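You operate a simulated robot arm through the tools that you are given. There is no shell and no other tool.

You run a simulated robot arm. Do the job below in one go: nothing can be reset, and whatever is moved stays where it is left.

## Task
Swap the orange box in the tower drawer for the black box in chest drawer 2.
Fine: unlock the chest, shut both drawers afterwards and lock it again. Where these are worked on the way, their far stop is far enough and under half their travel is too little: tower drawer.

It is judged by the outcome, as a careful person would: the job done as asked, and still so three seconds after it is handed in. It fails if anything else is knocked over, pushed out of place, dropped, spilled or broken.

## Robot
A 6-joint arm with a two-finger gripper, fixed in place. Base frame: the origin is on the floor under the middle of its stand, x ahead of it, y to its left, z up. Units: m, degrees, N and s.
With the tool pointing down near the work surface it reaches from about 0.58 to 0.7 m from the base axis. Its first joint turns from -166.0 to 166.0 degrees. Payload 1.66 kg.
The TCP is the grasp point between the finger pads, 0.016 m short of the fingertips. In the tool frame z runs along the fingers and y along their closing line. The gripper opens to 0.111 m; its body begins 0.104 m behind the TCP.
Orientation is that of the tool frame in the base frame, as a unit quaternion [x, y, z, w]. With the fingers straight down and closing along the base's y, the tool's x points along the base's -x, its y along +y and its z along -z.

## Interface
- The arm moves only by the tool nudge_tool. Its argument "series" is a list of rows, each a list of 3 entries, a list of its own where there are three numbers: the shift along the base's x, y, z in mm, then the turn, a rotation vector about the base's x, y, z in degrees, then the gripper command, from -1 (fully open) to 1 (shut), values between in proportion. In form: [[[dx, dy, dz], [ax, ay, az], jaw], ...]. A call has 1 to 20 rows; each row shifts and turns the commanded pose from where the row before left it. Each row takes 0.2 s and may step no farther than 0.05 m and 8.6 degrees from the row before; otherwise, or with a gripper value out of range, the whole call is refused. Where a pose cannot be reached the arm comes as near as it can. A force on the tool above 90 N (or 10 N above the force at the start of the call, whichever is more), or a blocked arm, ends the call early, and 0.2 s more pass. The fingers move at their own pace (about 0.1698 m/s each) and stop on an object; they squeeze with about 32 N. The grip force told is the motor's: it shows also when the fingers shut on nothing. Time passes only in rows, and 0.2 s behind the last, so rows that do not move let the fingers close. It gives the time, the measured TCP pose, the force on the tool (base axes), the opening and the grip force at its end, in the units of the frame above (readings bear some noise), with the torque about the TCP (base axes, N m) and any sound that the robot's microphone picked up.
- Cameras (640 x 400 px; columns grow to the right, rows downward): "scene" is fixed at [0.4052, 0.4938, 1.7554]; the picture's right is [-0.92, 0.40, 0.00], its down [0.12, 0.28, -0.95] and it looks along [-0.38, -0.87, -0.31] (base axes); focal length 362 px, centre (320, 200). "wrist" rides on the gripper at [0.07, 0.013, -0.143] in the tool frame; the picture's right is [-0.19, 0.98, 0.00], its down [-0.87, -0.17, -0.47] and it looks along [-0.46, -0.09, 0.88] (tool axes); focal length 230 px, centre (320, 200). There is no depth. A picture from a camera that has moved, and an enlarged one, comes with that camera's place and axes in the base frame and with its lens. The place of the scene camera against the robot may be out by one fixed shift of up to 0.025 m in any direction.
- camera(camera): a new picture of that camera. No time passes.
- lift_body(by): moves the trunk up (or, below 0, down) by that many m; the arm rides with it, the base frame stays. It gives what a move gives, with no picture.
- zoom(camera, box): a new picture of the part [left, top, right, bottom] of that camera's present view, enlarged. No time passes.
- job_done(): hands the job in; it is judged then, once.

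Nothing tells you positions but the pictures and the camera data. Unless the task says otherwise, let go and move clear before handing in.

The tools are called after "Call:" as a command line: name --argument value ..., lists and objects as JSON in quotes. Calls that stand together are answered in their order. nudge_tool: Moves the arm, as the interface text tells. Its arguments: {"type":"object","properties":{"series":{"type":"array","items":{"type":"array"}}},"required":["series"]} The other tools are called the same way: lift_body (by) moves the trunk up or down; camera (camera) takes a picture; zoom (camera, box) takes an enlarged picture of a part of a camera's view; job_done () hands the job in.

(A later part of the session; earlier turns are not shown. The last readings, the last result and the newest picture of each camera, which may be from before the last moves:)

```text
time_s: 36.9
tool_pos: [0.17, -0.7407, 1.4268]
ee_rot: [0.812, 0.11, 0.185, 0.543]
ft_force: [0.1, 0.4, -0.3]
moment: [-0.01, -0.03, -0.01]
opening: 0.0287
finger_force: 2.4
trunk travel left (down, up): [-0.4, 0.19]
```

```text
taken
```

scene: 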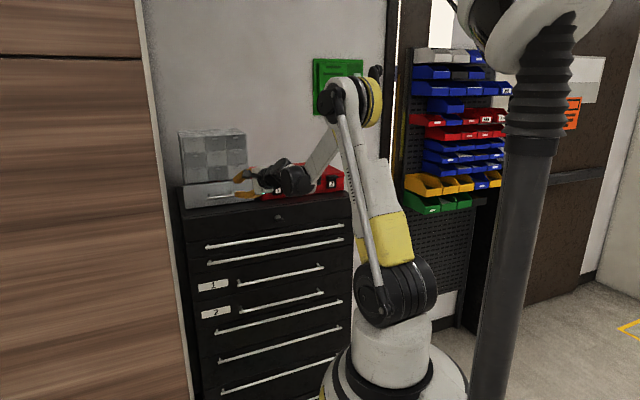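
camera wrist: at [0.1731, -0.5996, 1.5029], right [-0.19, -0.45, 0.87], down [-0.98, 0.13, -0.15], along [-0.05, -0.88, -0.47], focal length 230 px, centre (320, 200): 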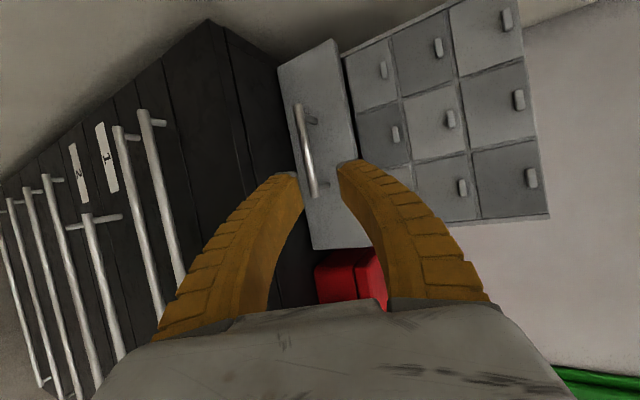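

Call:
zoom --camera "wrist" --box '[240, 80, 400, 230]'

```text
2.67 times, centred on (320, 155) of wrist
camera zoom: at [0.1731, -0.5996, 1.5029], right [-0.19, -0.45, 0.87], down [-0.98, 0.13, -0.15], along [-0.05, -0.88, -0.47], focal length 614 px, centre (320, 320)
```

zoom: 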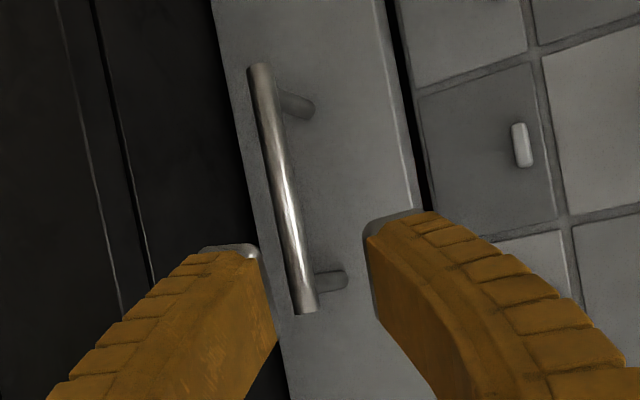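

The handle checks out at x 0.167–0.279, y -0.845, z 1.366. I pitch to 40°, so neither the chest top nor the drawer face is touched, narrow the jaws to about 20 mm and move to 5 cm short of the bar.

Call:
nudge_tool --series '[[[6.6, -10, 0], [5.35, 0.59, -0.31], 0.66], [[6.6, -14, -4], [5.35, 0.59, -0.31], 0.66], [[6.6, -15, -8], [5.35, 0.59, -0.31], 0.66], [[6.6, -16, -8], [5.35, 0.59, -0.31], 0.66], [[6.6, -16, -9], [0, 0, 0], 0.66], [[0, 0, 0], [0, 0, 0], 0.66]]'

Call:
zoom --camera "wrist" --box '[240, 80, 400, 230]'

Call:
zoom --camera "scene" --box '[170, 150, 290, 225]'

```text
time_s: 38.3
tool_pos: [0.204, -0.8123, 1.3968]
ee_rot: [0.904, 0.076, 0.18, 0.381]
ft_force: [0.4, -0.1, 0.1]
moment: [0.03, 0.05, -0.05]
opening: 0.0216
finger_force: 1.8
trunk travel left (down, up): [-0.4, 0.19]
```

```text
2.67 times, centred on (320, 155) of wrist
camera zoom: at [0.212, -0.7077, 1.5196], right [-0.18, -0.74, 0.65], down [-0.98, 0.19, -0.05], along [-0.09, -0.65, -0.76], focal length 614 px, centre (320, 320)
```

zoom: 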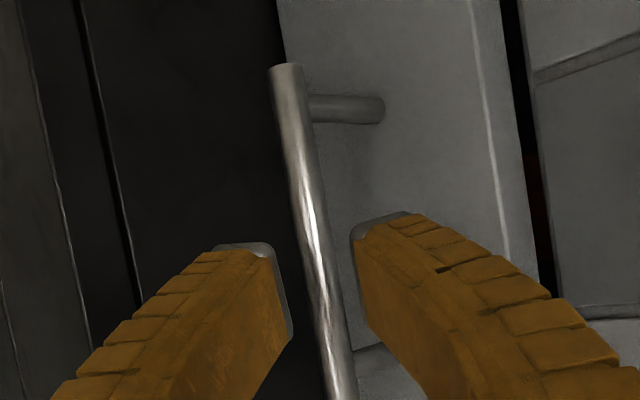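

```text
5.33 times, centred on (230, 188) of scene
camera zoom: at [0.4052, 0.4938, 1.7554], right [-0.92, 0.4, 0.0], down [0.12, 0.28, -0.95], along [-0.38, -0.87, -0.31], focal length 1932 px, centre (800, 267)
```

zoom: 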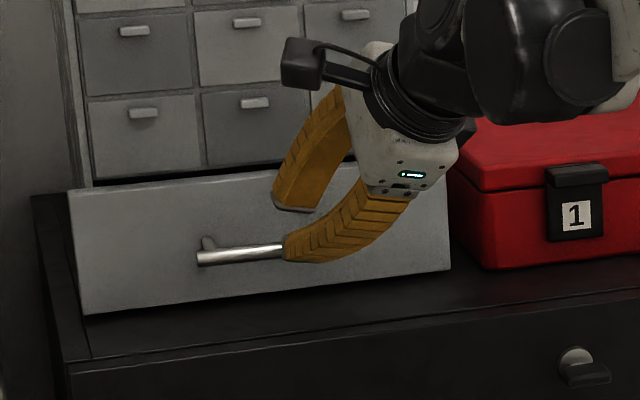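

The bar runs neatly between the fingertips and is about 3 mm toward the lower finger. I slide in 40 mm along the tool axis with that correction and grip it.

Call:
nudge_tool --series '[[[4, -5.5, -7.5], [0, 0, 0], 0.66], [[4, -6.5, -7], [0, 0, 0], 0.66], [[4, -6.5, -7], [0, 0, 0], 0.66], [[3.3, -6, -6.3], [0, 0, 0], 0.66], [[0, 0, 0], [0, 0, 0], 0.66]]'

Call:
zoom --camera "wrist" --box '[240, 80, 400, 230]'

Call:
zoom --camera "scene" --box '[170, 150, 290, 225]'

```text
time_s: 39.5
tool_pos: [0.2188, -0.8372, 1.3689]
ee_rot: [0.903, 0.076, 0.18, 0.381]
ft_force: [0.2, 0.4, 0.4]
moment: [0.0, 0.01, 0.0]
opening: 0.0218
finger_force: 2.0
trunk travel left (down, up): [-0.4, 0.19]
```

```text
2.67 times, centred on (320, 155) of wrist
camera zoom: at [0.2281, -0.7324, 1.4913], right [-0.18, -0.74, 0.65], down [-0.98, 0.19, -0.05], along [-0.09, -0.65, -0.76], focal length 614 px, centre (320, 320)
```

zoom: 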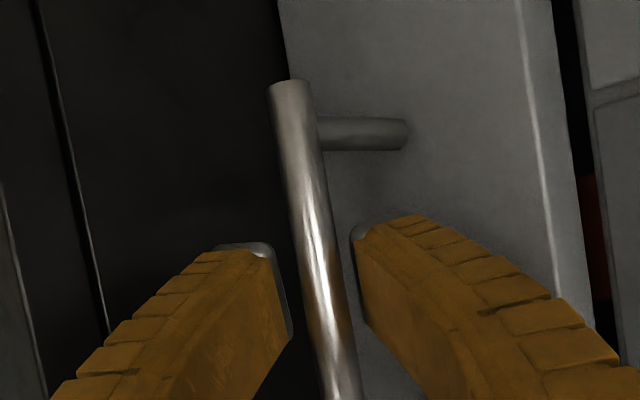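

```text
5.33 times, centred on (230, 188) of scene
camera zoom: at [0.4052, 0.4938, 1.7554], right [-0.92, 0.4, 0.0], down [0.12, 0.28, -0.95], along [-0.38, -0.87, -0.31], focal length 1932 px, centre (800, 267)
```

zoom: 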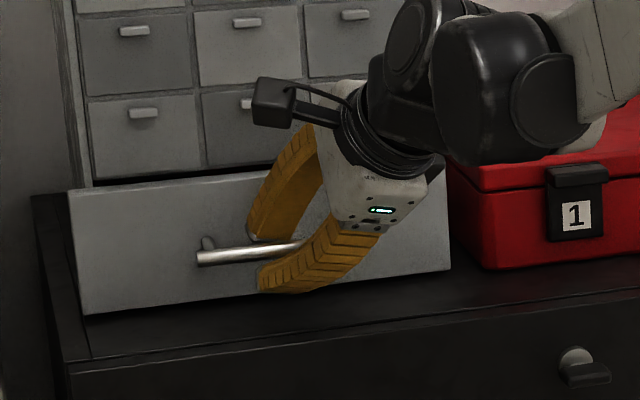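

The bar is between the fingertips with no contact yet. Now I grip it.

Call:
nudge_tool --series '[[[0, 0, 0], [0, 0, 0], 1], [[0, 0, 0], [0, 0, 0], 1], [[0, 0, 0], [0, 0, 0], 1]]'

```text
time_s: 40.3
tool_pos: [0.2182, -0.8348, 1.3701]
ee_rot: [0.903, 0.077, 0.18, 0.382]
ft_force: [1.7, -2.7, 15.7]
moment: [-0.08, -0.06, -0.09]
opening: 0.0066
finger_force: 33.9
trunk travel left (down, up): [-0.4, 0.19]
```

Call:
zoom --camera "wrist" --box '[240, 80, 400, 230]'

Call:
zoom --camera "scene" --box '[170, 150, 290, 225]'

```text
2.67 times, centred on (320, 155) of wrist
camera zoom: at [0.2277, -0.7316, 1.4923], right [-0.18, -0.74, 0.65], down [-0.98, 0.19, -0.05], along [-0.09, -0.65, -0.76], focal length 614 px, centre (320, 320)
```

zoom: 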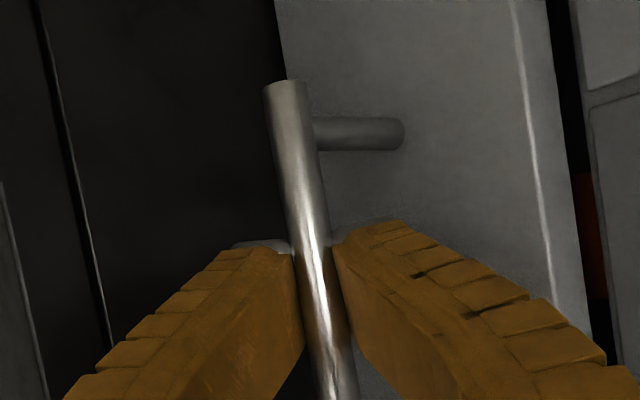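

```text
5.33 times, centred on (230, 188) of scene
camera zoom: at [0.4052, 0.4938, 1.7554], right [-0.92, 0.4, 0.0], down [0.12, 0.28, -0.95], along [-0.38, -0.87, -0.31], focal length 1932 px, centre (800, 267)
```

zoom: 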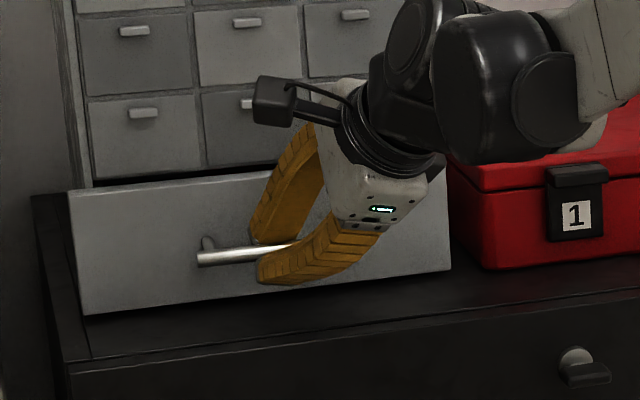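

The bar is gripped. I pull straight out, a little at first to feel the drawer.

Call:
nudge_tool --series '[[[0, 8, 0], [0, 0, 0], 1], [[0, 12, 0], [0, 0, 0], 1], [[0, 12, 0], [0, 0, 0], 1], [[0, 0, 0], [0, 0, 0], 1]]'

Call:
zoom --camera "scene" --box '[170, 120, 330, 220]'

```text
time_s: 41.3
tool_pos: [0.2201, -0.8039, 1.3695]
ee_rot: [0.904, 0.076, 0.18, 0.381]
ft_force: [1.7, 0.6, 12.7]
moment: [-0.06, -0.16, 0.03]
opening: 0.0076
finger_force: 33.7
trunk travel left (down, up): [-0.4, 0.19]
```

```text
4.00 times, centred on (250, 170) of scene
camera zoom: at [0.4052, 0.4938, 1.7554], right [-0.92, 0.4, 0.0], down [0.12, 0.28, -0.95], along [-0.38, -0.87, -0.31], focal length 1449 px, centre (600, 320)
```

zoom: 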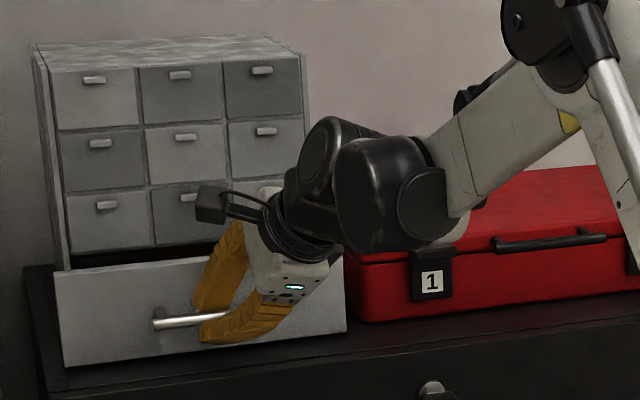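

The drawer is moving out smoothly with almost no resistance. I keep pulling toward its stop.

Call:
nudge_tool --series '[[[0, 14, 0], [0, 0, 0], 1], [[0, 14, 0], [0, 0, 0], 1], [[0, 14, 0], [0, 0, 0], 1], [[0, 14, 0], [0, 0, 0], 1], [[0, 0, 0], [0, 0, 0], 1]]'

Call:
zoom --camera "scene" --box '[170, 120, 330, 220]'

Call:
camera --camera "wrist"

```text
time_s: 42.5
tool_pos: [0.2184, -0.7482, 1.3705]
ee_rot: [0.903, 0.076, 0.18, 0.382]
ft_force: [0.6, 1.1, 11.1]
moment: [-0.06, -0.12, 0.01]
opening: 0.0069
finger_force: 33.9
trunk travel left (down, up): [-0.4, 0.19]
```

```text
4.00 times, centred on (250, 170) of scene
camera zoom: at [0.4052, 0.4938, 1.7554], right [-0.92, 0.4, 0.0], down [0.12, 0.28, -0.95], along [-0.38, -0.87, -0.31], focal length 1449 px, centre (600, 320)
```

zoom: 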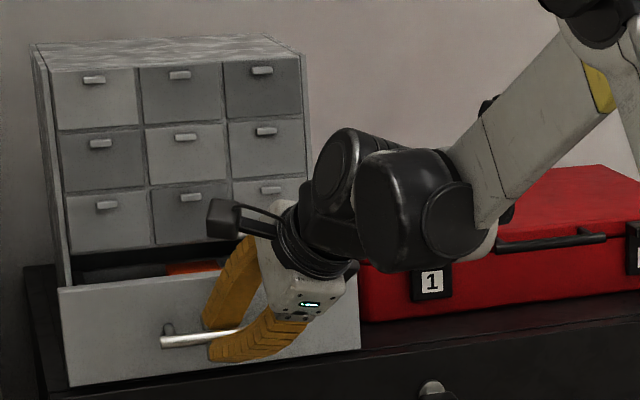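

```text
taken
camera wrist: at [0.2278, -0.6434, 1.4922], right [-0.18, -0.74, 0.65], down [-0.98, 0.19, -0.05], along [-0.09, -0.65, -0.76], focal length 230 px, centre (320, 200)
```

wrist: 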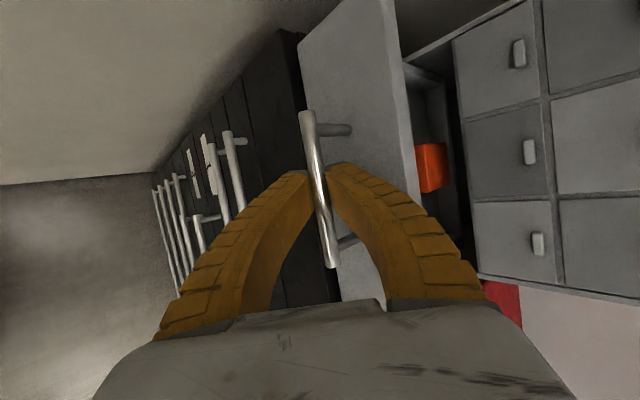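

The orange box is visible inside. I continue to the far stop.

Call:
nudge_tool --series '[[[0, 14, 0], [0, 0, 0], 1], [[0, 14, 0], [0, 0, 0], 1], [[0, 14, 0], [0, 0, 0], 1], [[0, 0, 0], [0, 0, 0], 1]]'

Call:
camera --camera "wrist"

```text
time_s: 43.5
tool_pos: [0.2181, -0.7055, 1.37]
ee_rot: [0.903, 0.077, 0.18, 0.382]
ft_force: [-0.4, -1.0, 11.3]
moment: [-0.04, -0.22, 0.11]
opening: 0.0077
finger_force: 33.6
trunk travel left (down, up): [-0.4, 0.19]
```

```text
taken
camera wrist: at [0.2278, -0.6017, 1.4921], right [-0.18, -0.74, 0.65], down [-0.98, 0.19, -0.05], along [-0.09, -0.65, -0.76], focal length 230 px, centre (320, 200)
```

wrist: 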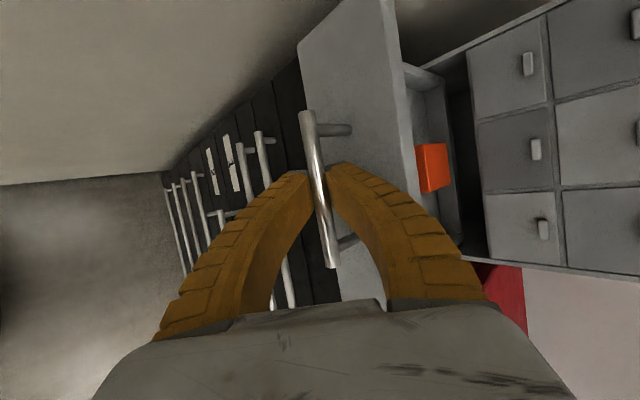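

Call:
nudge_tool --series '[[[0, 12, 0], [0, 0, 0], 1], [[0, 12, 0], [0, 0, 0], 1], [[0, 12, 0], [0, 0, 0], 1], [[0, 0, 0], [0, 0, 0], 1]]'

Call:
zoom --camera "scene" --box '[170, 120, 330, 220]'

```text
time_s: 44.5
tool_pos: [0.218, -0.6794, 1.369]
ee_rot: [0.902, 0.074, 0.18, 0.385]
ft_force: [1.0, -51.4, 37.6]
moment: [-0.31, 0.14, -0.04]
opening: 0.0133
finger_force: 34.1
trunk travel left (down, up): [-0.4, 0.19]
```

```text
4.00 times, centred on (250, 170) of scene
camera zoom: at [0.4052, 0.4938, 1.7554], right [-0.92, 0.4, 0.0], down [0.12, 0.28, -0.95], along [-0.38, -0.87, -0.31], focal length 1449 px, centre (600, 320)
```

zoom: 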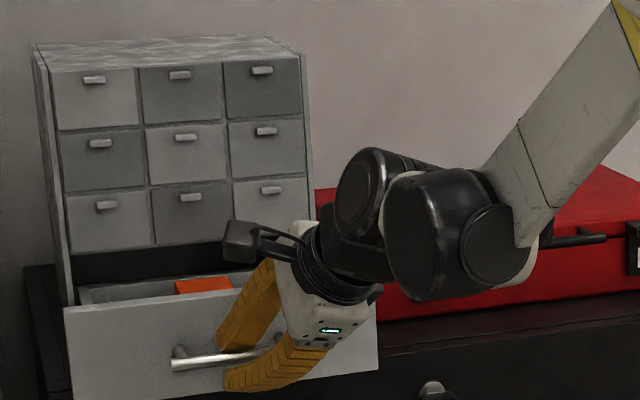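

That's the far stop (51 N). I relax the pull, release and back out along the tool axis.

Call:
nudge_tool --series '[[[0, -9, 0], [0, 0, 0], 1], [[0, 0, 0], [0, 0, 0], 0.7], [[0, 0, 0], [0, 0, 0], 0.62], [[-5, 9, 9], [0, 0, 0], 0.62], [[-8, 13, 13], [0, 0, 0], 0.62], [[-11, 20, 20], [0, 0, 0], 0.62], [[0, 0, 25], [0, 0, 0], 0.3], [[0, 0, 25], [0, 0, 0], 0], [[0, 0, 0], [0, 0, 0], 0]]'

Call:
camera --camera "wrist"

Call:
camera --camera "scene"

```text
time_s: 46.5
tool_pos: [0.1957, -0.6386, 1.4617]
ee_rot: [0.903, 0.076, 0.18, 0.382]
ft_force: [0.3, -0.4, 0.6]
moment: [0.01, 0.0, 0.01]
opening: 0.0575
finger_force: 2.1
trunk travel left (down, up): [-0.4, 0.19]
```

```text
taken
camera wrist: at [0.2044, -0.535, 1.583], right [-0.18, -0.74, 0.65], down [-0.98, 0.19, -0.05], along [-0.09, -0.65, -0.76], focal length 230 px, centre (320, 200)
```

wrist: 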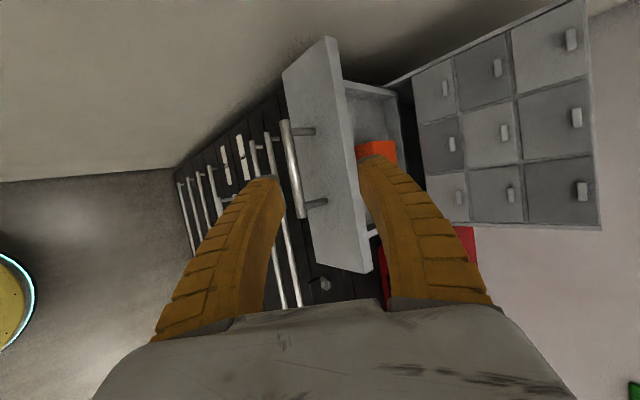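

```text
taken
```

scene: 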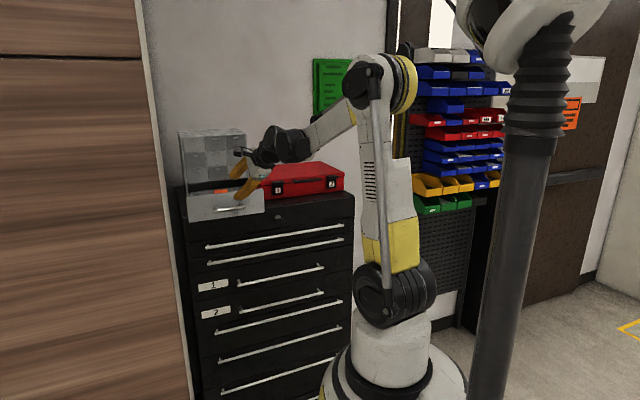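

The tower drawer is at its far stop with the orange box inside. I move the arm clear of the tower drawer toward x ≈ 0.05 before lowering the trunk for chest drawer 2.

Call:
nudge_tool --series '[[[-10, 10, 5], [0, 0, -1.5], 0], [[-16, 8, 0], [0, 0, -1.5], 0], [[-18, 6, 0], [0, 0, -1.5], 0], [[-18, 4, 0], [0, 0, -1.5], 0], [[-18, 4, 0], [0, 0, -1.5], 0], [[-18, 4, 0], [0, 0, -1.5], 0], [[-18, 0, 0], [0, 0, -1.5], 0], [[-18, 0, 0], [-2, 0, -1.5], 0], [[-10, 0, 0], [-4, 0, 0], 0], [[0, 0, 0], [-4, 0, 0], 0], [[0, 0, 0], [0, 0, 0], 0]]'

Call:
camera --camera "wrist"

Call:
camera --camera "scene"

```text
time_s: 48.9
tool_pos: [0.0506, -0.6022, 1.4659]
ee_rot: [0.868, -0.007, 0.141, 0.476]
ft_force: [0.4, -0.3, 0.1]
moment: [0.03, 0.0, -0.03]
opening: 0.0574
finger_force: 1.8
trunk travel left (down, up): [-0.4, 0.19]
```

```text
taken
camera wrist: at [0.0813, -0.4823, 1.5686], right [-0.33, -0.56, 0.76], down [-0.92, 0.38, -0.11], along [-0.22, -0.74, -0.64], focal length 230 px, centre (320, 200)
```

wrist: 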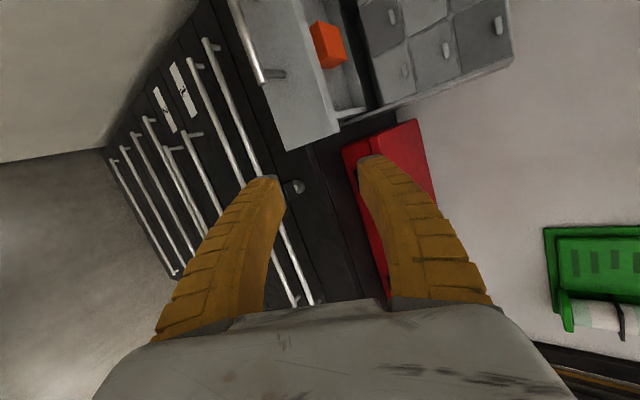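

```text
taken
```

scene: 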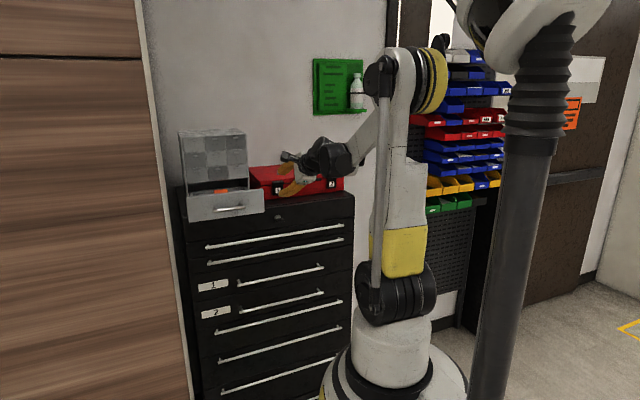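

Call:
zoom --camera "wrist" --box '[220, 0, 420, 125]'

Call:
zoom --camera "scene" --box '[170, 160, 270, 222]'

Call:
lift_body --by -0.35

```text
3.20 times, centred on (320, 62) of wrist
camera zoom: at [0.0813, -0.4823, 1.5686], right [-0.33, -0.56, 0.76], down [-0.92, 0.38, -0.11], along [-0.22, -0.74, -0.64], focal length 736 px, centre (320, 640)
```

zoom: 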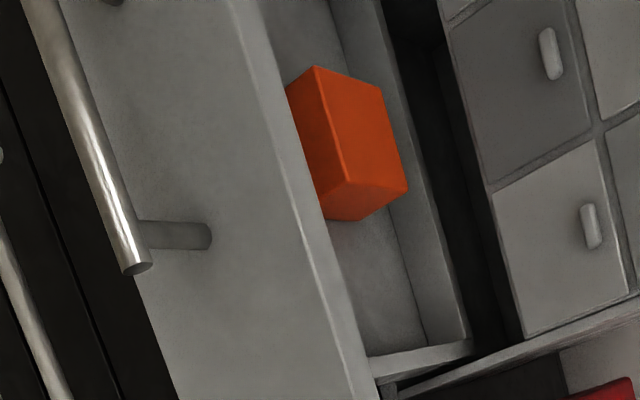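

```text
6.40 times, centred on (220, 191) of scene
camera zoom: at [0.4052, 0.4938, 1.7554], right [-0.92, 0.4, 0.0], down [0.12, 0.28, -0.95], along [-0.38, -0.87, -0.31], focal length 2318 px, centre (960, 258)
```

zoom: 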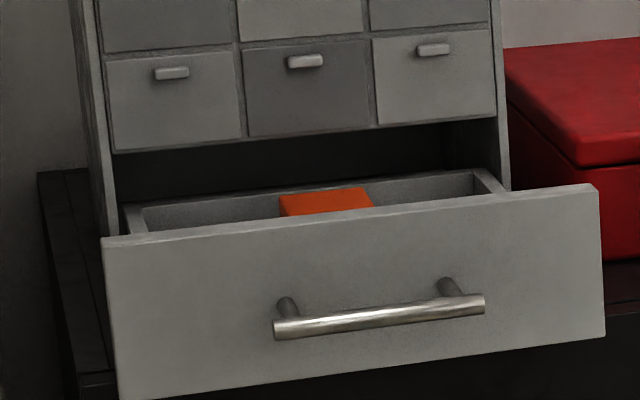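

```text
time_s: 52.3
tool_pos: [0.0515, -0.6018, 1.1166]
ee_rot: [0.868, -0.007, 0.141, 0.476]
ft_force: [-0.2, -1.0, -0.4]
moment: [-0.02, 0.01, -0.05]
opening: 0.0576
finger_force: 1.3
trunk travel left (down, up): [-0.05, 0.54]
```

Call:
camera --camera "wrist"

Call:
camera --camera "scene"

```text
taken
camera wrist: at [0.0815, -0.4822, 1.2188], right [-0.32, -0.56, 0.76], down [-0.92, 0.38, -0.11], along [-0.22, -0.74, -0.64], focal length 230 px, centre (320, 200)
```

wrist: 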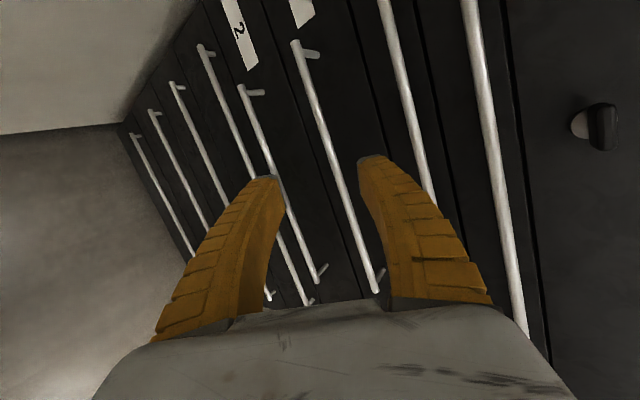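

```text
taken
```

scene: 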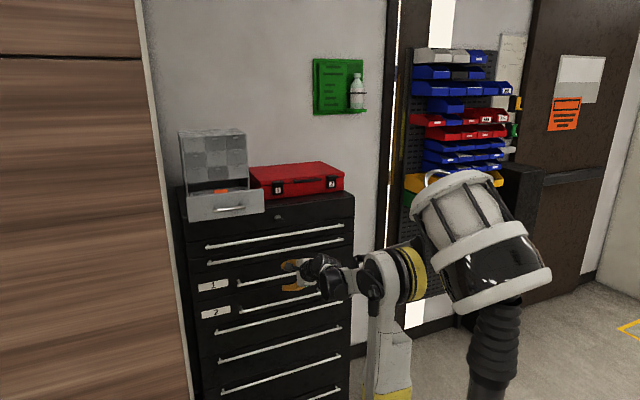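

Call:
zoom --camera "wrist" --box '[200, 0, 400, 125]'

Call:
zoom --camera "wrist" --box '[240, 180, 400, 300]'

```text
3.20 times, centred on (300, 62) of wrist
camera zoom: at [0.0815, -0.4822, 1.2188], right [-0.32, -0.56, 0.76], down [-0.92, 0.38, -0.11], along [-0.22, -0.74, -0.64], focal length 736 px, centre (384, 640)
```

zoom: 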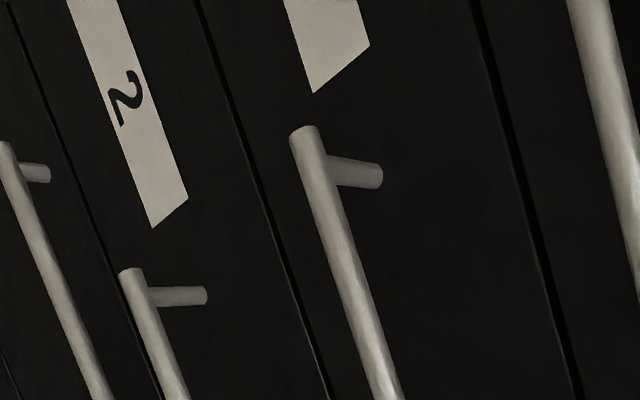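

```text
3.33 times, centred on (320, 240) of wrist
camera zoom: at [0.0815, -0.4822, 1.2188], right [-0.32, -0.56, 0.76], down [-0.92, 0.38, -0.11], along [-0.22, -0.74, -0.64], focal length 767 px, centre (320, 67)
```

zoom: 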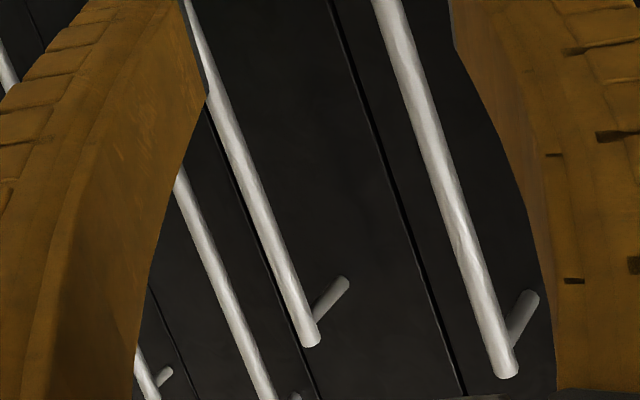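

Handle 2 is at x -0.14…0.20, y ≈ -0.727, z ≈ 0.938. I go down in front of it first, then approach to 6 cm short.

Call:
nudge_tool --series '[[[-8, 0, -30], [-1, 3.6, 2.2], 0], [[-8, 0, -30], [-1, 3.6, 2.2], 0.2], [[-8, 0, -30], [0, 0, 2], 0.4], [[-8, 0, -30], [0, 0, 2], 0.5], [[-6, -20, -18], [0, 0, 0], 0.5], [[0, -30, -8], [0, 0, 0], 0.5], [[0, -27, -3], [0, 0, 0], 0.5], [[0, 0, 0], [0, 0, 0], 0.5]]'

Call:
camera --camera "wrist"

```text
time_s: 54.1
tool_pos: [0.0128, -0.6792, 0.9664]
ee_rot: [0.864, 0.089, 0.122, 0.48]
ft_force: [0.5, -0.1, 0.3]
moment: [-0.01, 0.04, -0.02]
opening: 0.0306
finger_force: 2.3
trunk travel left (down, up): [-0.05, 0.54]
```

```text
taken
camera wrist: at [0.0374, -0.5511, 1.0608], right [-0.14, -0.56, 0.81], down [-0.97, 0.24, -0.01], along [-0.19, -0.79, -0.58], focal length 230 px, centre (320, 200)
```

wrist: 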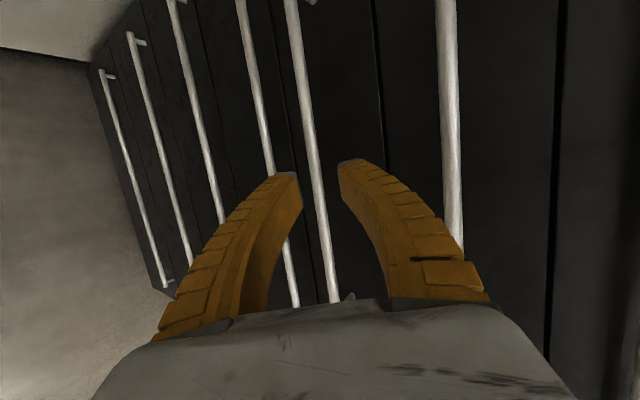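

Call:
zoom --camera "wrist" --box '[240, 80, 400, 230]'

```text
2.67 times, centred on (320, 155) of wrist
camera zoom: at [0.0374, -0.5511, 1.0608], right [-0.14, -0.56, 0.81], down [-0.97, 0.24, -0.01], along [-0.19, -0.79, -0.58], focal length 614 px, centre (320, 320)
```

zoom: 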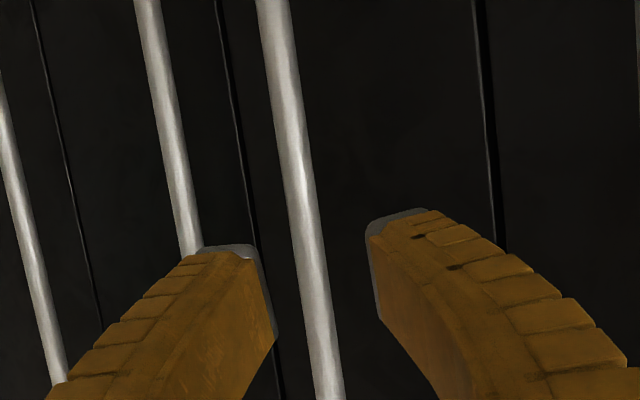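

Call:
nudge_tool --series '[[[3.5, -8, -8], [0, 0, 0], 0.5], [[3.5, -8, -8], [0, 0, 0], 0.5], [[3, -8, -6], [0, 0, 0], 0.5], [[0, 0, 0], [0, 0, 0], 0.5]]'

Call:
zoom --camera "wrist" --box '[240, 80, 400, 230]'

Call:
zoom --camera "scene" --box '[190, 240, 350, 340]'

```text
time_s: 55.1
tool_pos: [0.0236, -0.7031, 0.9435]
ee_rot: [0.864, 0.09, 0.121, 0.48]
ft_force: [0.5, -0.4, 0.0]
moment: [0.01, 0.05, -0.01]
opening: 0.0306
finger_force: 2.3
trunk travel left (down, up): [-0.05, 0.54]
```

```text
2.67 times, centred on (320, 155) of wrist
camera zoom: at [0.0476, -0.5751, 1.0388], right [-0.14, -0.56, 0.81], down [-0.97, 0.24, -0.01], along [-0.19, -0.79, -0.58], focal length 614 px, centre (320, 320)
```

zoom: 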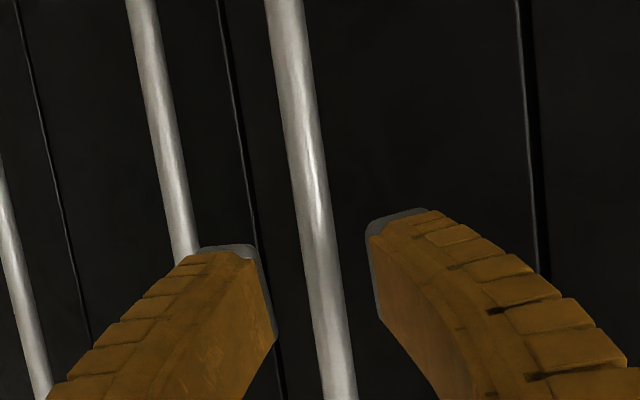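

```text
4.00 times, centred on (270, 290) of scene
camera zoom: at [0.4052, 0.4938, 1.7554], right [-0.92, 0.4, 0.0], down [0.12, 0.28, -0.95], along [-0.38, -0.87, -0.31], focal length 1449 px, centre (520, -160)
```

zoom: 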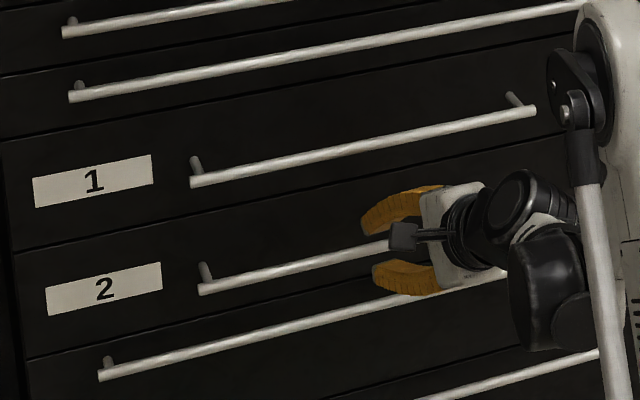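

The bar is nearly centred, about 35–40 mm ahead. I narrow the jaws, slide in and grip.

Call:
nudge_tool --series '[[[2.6, -7, -4.5], [0, 0, 0], 0.66], [[2.6, -7, -4.5], [0, 0, 0], 0.66], [[2.6, -7, -4.5], [0, 0, 0], 0.66], [[2.2, -6, -4], [0, 0, 0], 0.66], [[0, 0, 0], [0, 0, 0], 0.66]]'

Call:
zoom --camera "wrist" --box '[240, 80, 400, 230]'

Call:
zoom --camera "scene" --box '[190, 240, 350, 340]'

```text
time_s: 56.3
tool_pos: [0.0338, -0.7291, 0.9276]
ee_rot: [0.864, 0.089, 0.121, 0.481]
ft_force: [-0.1, -0.3, 0.0]
moment: [0.0, 0.0, -0.02]
opening: 0.0219
finger_force: 2.5
trunk travel left (down, up): [-0.05, 0.54]
```

```text
2.67 times, centred on (320, 155) of wrist
camera zoom: at [0.0574, -0.6022, 1.022], right [-0.14, -0.56, 0.81], down [-0.97, 0.24, -0.01], along [-0.19, -0.79, -0.58], focal length 614 px, centre (320, 320)
```

zoom: 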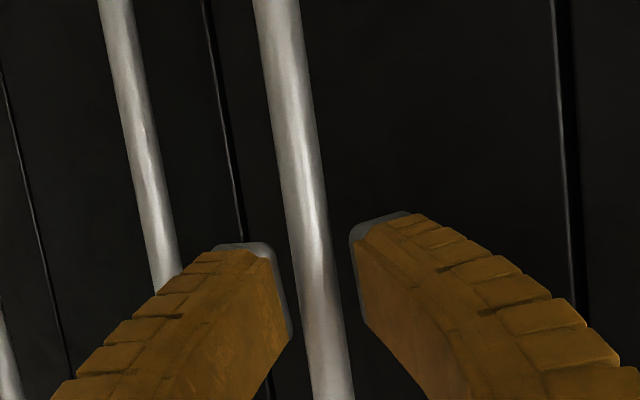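

```text
4.00 times, centred on (270, 290) of scene
camera zoom: at [0.4052, 0.4938, 1.7554], right [-0.92, 0.4, 0.0], down [0.12, 0.28, -0.95], along [-0.38, -0.87, -0.31], focal length 1449 px, centre (520, -160)
```

zoom: 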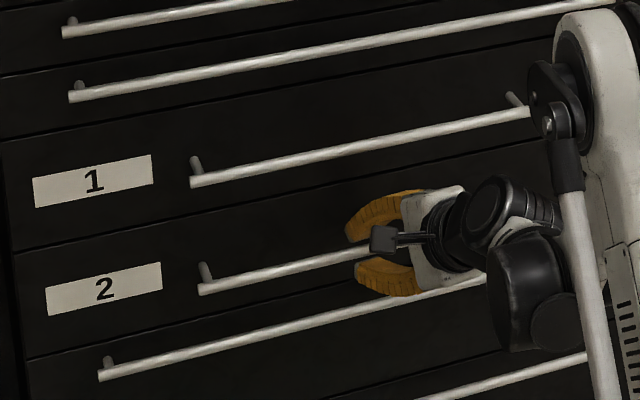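

Call:
nudge_tool --series '[[[1.2, -3.2, -2], [0, 0, 0], 0.66], [[1.2, -3.2, -2], [0, 0, 0], 0.66], [[1.2, -3.2, -2], [0, 0, 0], 0.66], [[0, 0, 0], [0, 0, 0], 0.66]]'

Call:
zoom --camera "wrist" --box '[240, 80, 400, 230]'

```text
time_s: 57.3
tool_pos: [0.0374, -0.7396, 0.922]
ee_rot: [0.865, 0.089, 0.121, 0.48]
ft_force: [-0.1, 1.4, -0.3]
moment: [-0.02, -0.01, 0.02]
opening: 0.0218
finger_force: 2.5
trunk travel left (down, up): [-0.05, 0.54]
```

```text
2.67 times, centred on (320, 155) of wrist
camera zoom: at [0.0612, -0.6122, 1.0158], right [-0.14, -0.56, 0.81], down [-0.97, 0.24, -0.01], along [-0.19, -0.79, -0.58], focal length 614 px, centre (320, 320)
```

zoom: 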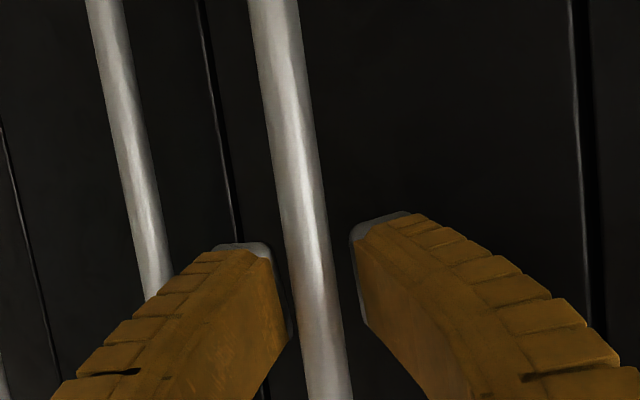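

The bar is now about at the TCP depth. Closing on it.

Call:
nudge_tool --series '[[[0, 1, -2], [0, 0, 0], 0.66], [[0, 0, 0], [0, 0, 0], 1], [[0, 0, 0], [0, 0, 0], 1], [[0, 0, 0], [0, 0, 0], 1]]'

Call:
zoom --camera "wrist" --box '[240, 80, 400, 230]'

```text
time_s: 58.3
tool_pos: [0.0367, -0.7378, 0.9194]
ee_rot: [0.864, 0.089, 0.122, 0.48]
ft_force: [3.4, -4.5, 15.9]
moment: [-0.05, -0.14, -0.05]
opening: 0.0092
finger_force: 33.3
trunk travel left (down, up): [-0.05, 0.54]
```

```text
2.67 times, centred on (320, 155) of wrist
camera zoom: at [0.0614, -0.6103, 1.0145], right [-0.14, -0.56, 0.81], down [-0.97, 0.24, -0.01], along [-0.19, -0.79, -0.58], focal length 614 px, centre (320, 320)
```

zoom: 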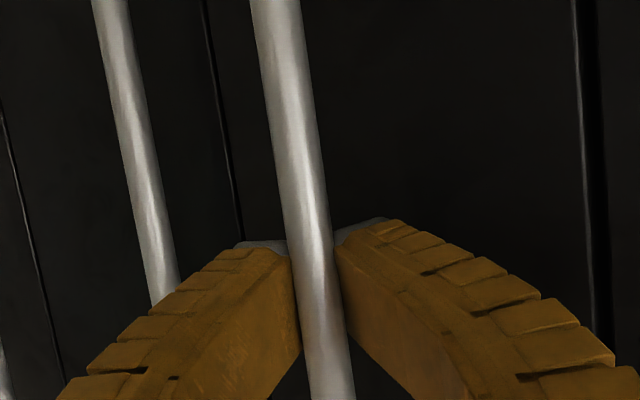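

The bar is gripped firmly. I pull gently to check that the chest is unlocked.

Call:
nudge_tool --series '[[[0, 8, 1], [0, 0, 0], 1], [[0, 10, 0], [0, 0, 0], 1], [[0, 12, 0], [0, 0, 0], 1], [[0, 0, 0], [0, 0, 0], 1]]'

Call:
zoom --camera "scene" --box '[190, 200, 390, 340]'

```text
time_s: 59.3
tool_pos: [0.0375, -0.7075, 0.9214]
ee_rot: [0.864, 0.09, 0.12, 0.48]
ft_force: [2.8, 1.5, 0.7]
moment: [-0.02, 0.09, -0.17]
opening: 0.0082
finger_force: 34.1
trunk travel left (down, up): [-0.05, 0.54]
```

```text
2.86 times, centred on (290, 270) of scene
camera zoom: at [0.4052, 0.4938, 1.7554], right [-0.92, 0.4, 0.0], down [0.12, 0.28, -0.95], along [-0.38, -0.87, -0.31], focal length 1035 px, centre (406, 0)
```

zoom: 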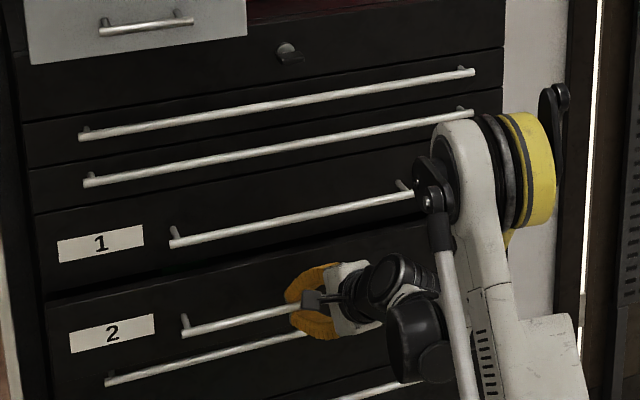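

The chest is unlocked and drawer 2 slides out. I continue pulling.

Call:
nudge_tool --series '[[[0, 14, 0], [0, 0, 0], 1], [[0, 14, 0], [0, 0, 0], 1], [[0, 14, 0], [0, 0, 0], 1], [[0, 14, 0], [0, 0, 0], 1], [[0, 14, 0], [0, 0, 0], 1], [[0, 14, 0], [0, 0, 0], 1], [[0, 14, 0], [0, 0, 0], 1], [[0, 0, 0], [0, 0, 0], 1]]'

Call:
camera --camera "wrist"

Call:
camera --camera "scene"

```text
time_s: 61.1
tool_pos: [0.037, -0.6091, 0.9204]
ee_rot: [0.865, 0.09, 0.121, 0.479]
ft_force: [0.2, 0.3, 4.8]
moment: [0.0, -0.16, 0.1]
opening: 0.0081
finger_force: 34.3
trunk travel left (down, up): [-0.05, 0.54]
```

```text
taken
camera wrist: at [0.0612, -0.4822, 1.0149], right [-0.14, -0.56, 0.81], down [-0.97, 0.24, -0.01], along [-0.19, -0.79, -0.58], focal length 230 px, centre (320, 200)
```

wrist: 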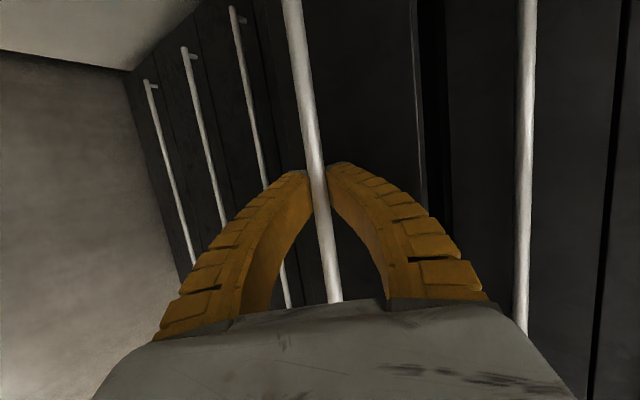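

```text
taken
```

scene: 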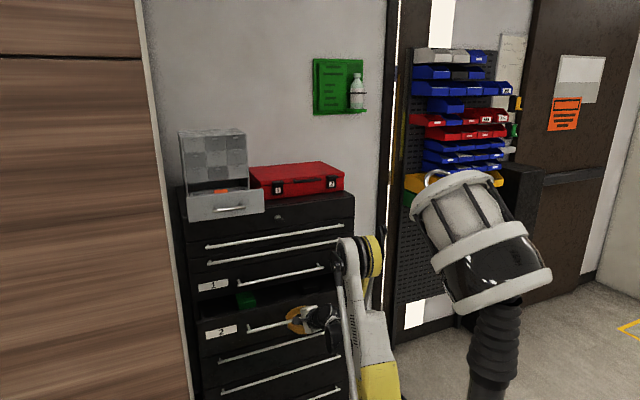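

Call:
zoom --camera "scene" --box '[190, 270, 350, 350]'

```text
4.00 times, centred on (270, 310) of scene
camera zoom: at [0.4052, 0.4938, 1.7554], right [-0.92, 0.4, 0.0], down [0.12, 0.28, -0.95], along [-0.38, -0.87, -0.31], focal length 1449 px, centre (520, -240)
```

zoom: 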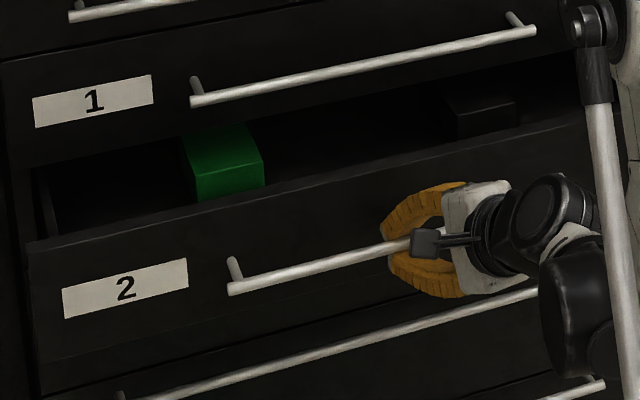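

Drawer 2 holds a green box on the left (to be left alone) and the black box farther back on the right. It must open more, so I keep pulling while pivoting the grip around the bar to a steeper tool.

Call:
nudge_tool --series '[[[0, 8, 0], [4, 0, 0], 1], [[0, 10, 0], [4, 0, 0], 1], [[0, 10, 0], [4, 0, 0], 1], [[0, 10, 0], [4, 0, 0], 1], [[0, 0, 0], [0, 0, 0], 1]]'

```text
time_s: 62.3
tool_pos: [0.0367, -0.5715, 0.9213]
ee_rot: [0.923, 0.071, 0.132, 0.354]
ft_force: [-1.1, 2.0, -3.7]
moment: [-0.01, 0.1, -0.09]
opening: 0.0083
finger_force: 33.9
trunk travel left (down, up): [-0.05, 0.54]
```

Smooth so far. I continue the same way.

Call:
nudge_tool --series '[[[0, 10, 0], [4, 0, 0], 1], [[0, 10, 0], [4, 0, 0], 1], [[0, 10, 0], [4, 0, 0], 1], [[0, 10, 0], [4, 0, 0], 1], [[0, 0, 0], [0, 0, 0], 1]]'

Call:
camera --camera "scene"

Call:
camera --camera "wrist"

```text
time_s: 63.5
tool_pos: [0.0357, -0.5322, 0.9202]
ee_rot: [0.964, 0.052, 0.14, 0.222]
ft_force: [-6.5, 1.4, -11.4]
moment: [-0.07, 0.13, -0.1]
opening: 0.0089
finger_force: 34.1
trunk travel left (down, up): [-0.05, 0.54]
```

```text
taken
```

scene: 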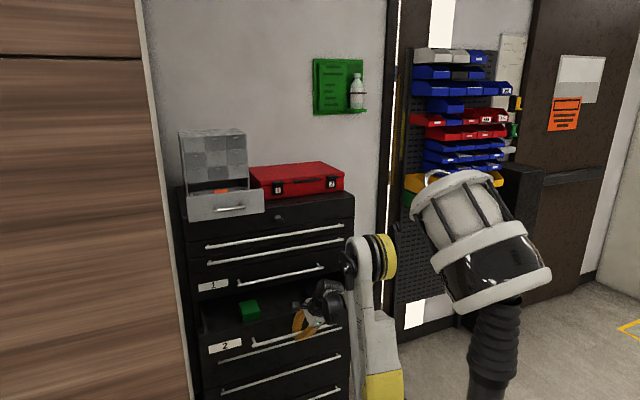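

```text
taken
camera wrist: at [0.0609, -0.4739, 1.0676], right [-0.14, -0.91, 0.39], down [-0.97, 0.2, 0.12], along [-0.19, -0.36, -0.91], focal length 230 px, centre (320, 200)
```

wrist: 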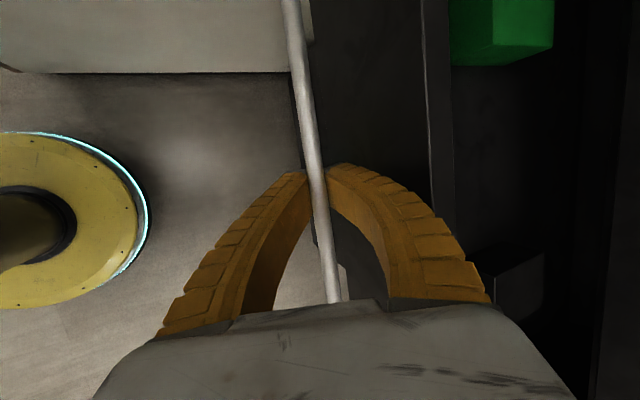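

Call:
zoom --camera "wrist" --box '[440, 200, 640, 360]'

Call:
zoom --camera "wrist" --box '[400, 0, 640, 150]'

Call:
zoom --camera "scene" --box '[190, 270, 350, 370]'

```text
2.50 times, centred on (540, 280) of wrist
camera zoom: at [0.0609, -0.4739, 1.0676], right [-0.14, -0.91, 0.39], down [-0.97, 0.2, 0.12], along [-0.19, -0.36, -0.91], focal length 575 px, centre (-230, 0)
```

zoom: 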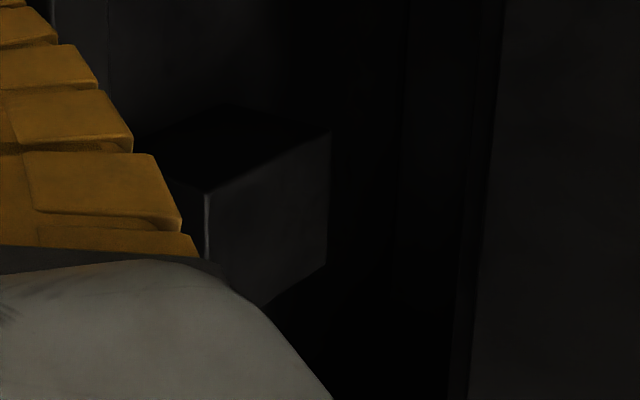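

```text
2.67 times, centred on (520, 75) of wrist
camera zoom: at [0.0609, -0.4739, 1.0676], right [-0.14, -0.91, 0.39], down [-0.97, 0.2, 0.12], along [-0.19, -0.36, -0.91], focal length 614 px, centre (-213, 533)
```

zoom: 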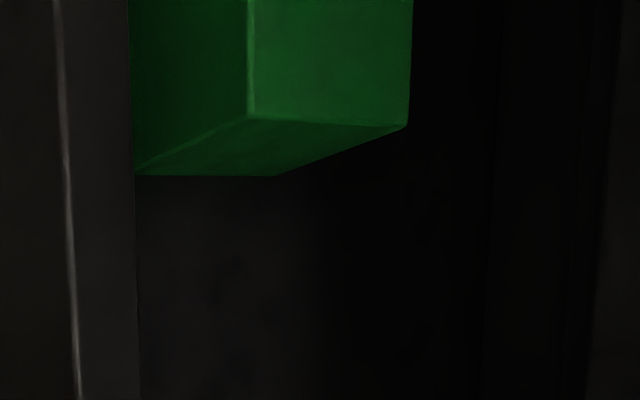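

```text
4.00 times, centred on (270, 320) of scene
camera zoom: at [0.4052, 0.4938, 1.7554], right [-0.92, 0.4, 0.0], down [0.12, 0.28, -0.95], along [-0.38, -0.87, -0.31], focal length 1449 px, centre (520, -280)
```

zoom: 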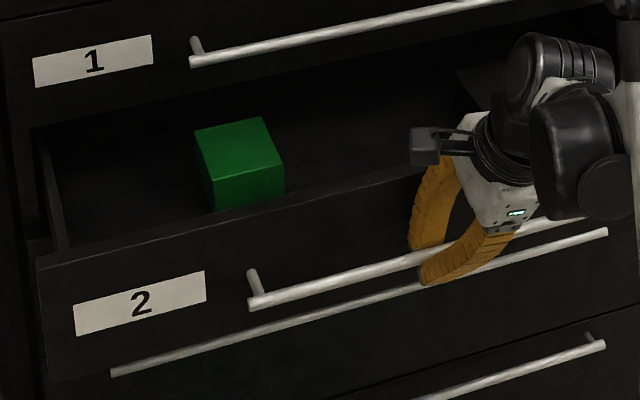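

The black box sits near (-0.12, -0.75) in the drawer. I need a bit more opening so it clears drawer 1's handle above, so I pull further in small steps.

Call:
nudge_tool --series '[[[0, 10, 0], [2, 0, 0], 1], [[0, 10, 0], [2, 0, 0], 1], [[0, 10, 0], [2, 0, 0], 1], [[0, 10, 0], [2, 0, 0], 1], [[0, 0, 0], [0, 0, 0], 1]]'

```text
time_s: 64.7
tool_pos: [0.0368, -0.4918, 0.9193]
ee_rot: [0.976, 0.042, 0.144, 0.156]
ft_force: [-6.6, 1.4, -19.8]
moment: [-0.15, 0.04, -0.14]
opening: 0.0083
finger_force: 34.3
trunk travel left (down, up): [-0.05, 0.54]
```

Call:
nudge_tool --series '[[[0, 10, -1], [1.5, 0, 0], 1], [[0, 10, -1], [1.5, 0, 0], 1], [[0, 10, 0], [1.5, 0, 0], 1], [[0, 10, 0], [1.5, 0, 0], 1], [[0, 0, 0], [0, 0, 0], 1]]'

Call:
camera --camera "scene"

Call:
camera --camera "wrist"

```text
time_s: 65.9
tool_pos: [0.0371, -0.4519, 0.9174]
ee_rot: [0.983, 0.034, 0.147, 0.104]
ft_force: [-3.0, 1.6, -5.9]
moment: [-0.31, -0.07, -0.19]
opening: 0.0094
finger_force: 33.9
trunk travel left (down, up): [-0.05, 0.54]
```

```text
taken
```

scene: 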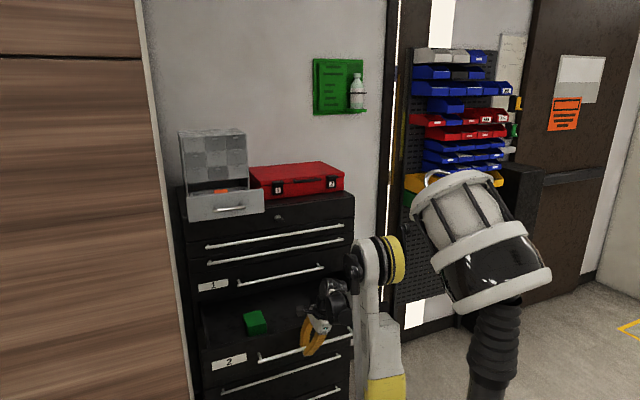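

```text
taken
camera wrist: at [0.0611, -0.4301, 1.0762], right [-0.14, -0.98, 0.16], down [-0.97, 0.17, 0.16], along [-0.19, -0.13, -0.97], focal length 230 px, centre (320, 200)
```

wrist: 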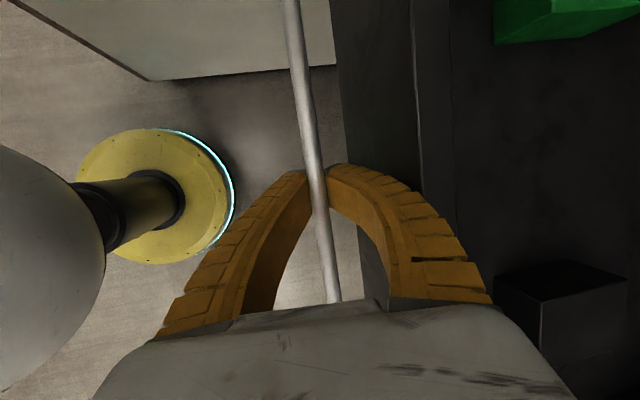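

Call:
zoom --camera "wrist" --box '[440, 220, 640, 400]'

Call:
zoom --camera "scene" --box '[190, 270, 350, 370]'

```text
2.22 times, centred on (540, 310) of wrist
camera zoom: at [0.0611, -0.4301, 1.0762], right [-0.14, -0.98, 0.16], down [-0.97, 0.17, 0.16], along [-0.19, -0.13, -0.97], focal length 511 px, centre (-169, -44)
```

zoom: 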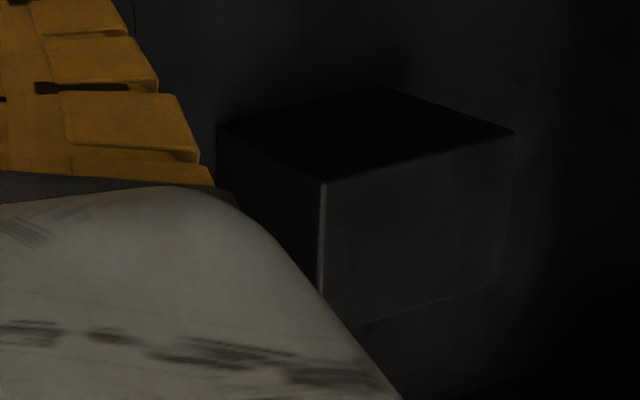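

```text
4.00 times, centred on (270, 320) of scene
camera zoom: at [0.4052, 0.4938, 1.7554], right [-0.92, 0.4, 0.0], down [0.12, 0.28, -0.95], along [-0.38, -0.87, -0.31], focal length 1449 px, centre (520, -280)
```

zoom: 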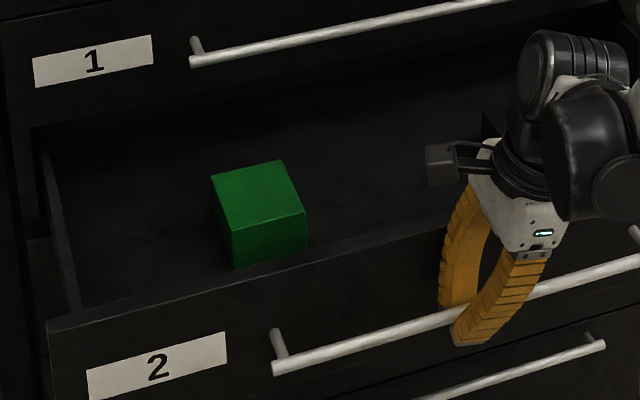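

The black box is roughly 73 × 92 × 45 mm, centred at (-0.124, -0.672), top z ≈ 0.927. A little more opening gives clearance from handle 1, so I pull on gently.

Call:
nudge_tool --series '[[[0, 10, 0], [0, 0, 0], 1], [[0, 10, 0], [0, 0, 0], 1], [[0, 10, 0], [0, 0, 0], 1], [[0, 0, 0], [0, 0, 0], 1]]'

```text
time_s: 66.9
tool_pos: [0.0381, -0.4225, 0.9191]
ee_rot: [0.983, 0.035, 0.146, 0.105]
ft_force: [-1.3, 0.6, -4.6]
moment: [-0.26, 0.07, -0.11]
opening: 0.0097
finger_force: 33.9
trunk travel left (down, up): [-0.05, 0.54]
```

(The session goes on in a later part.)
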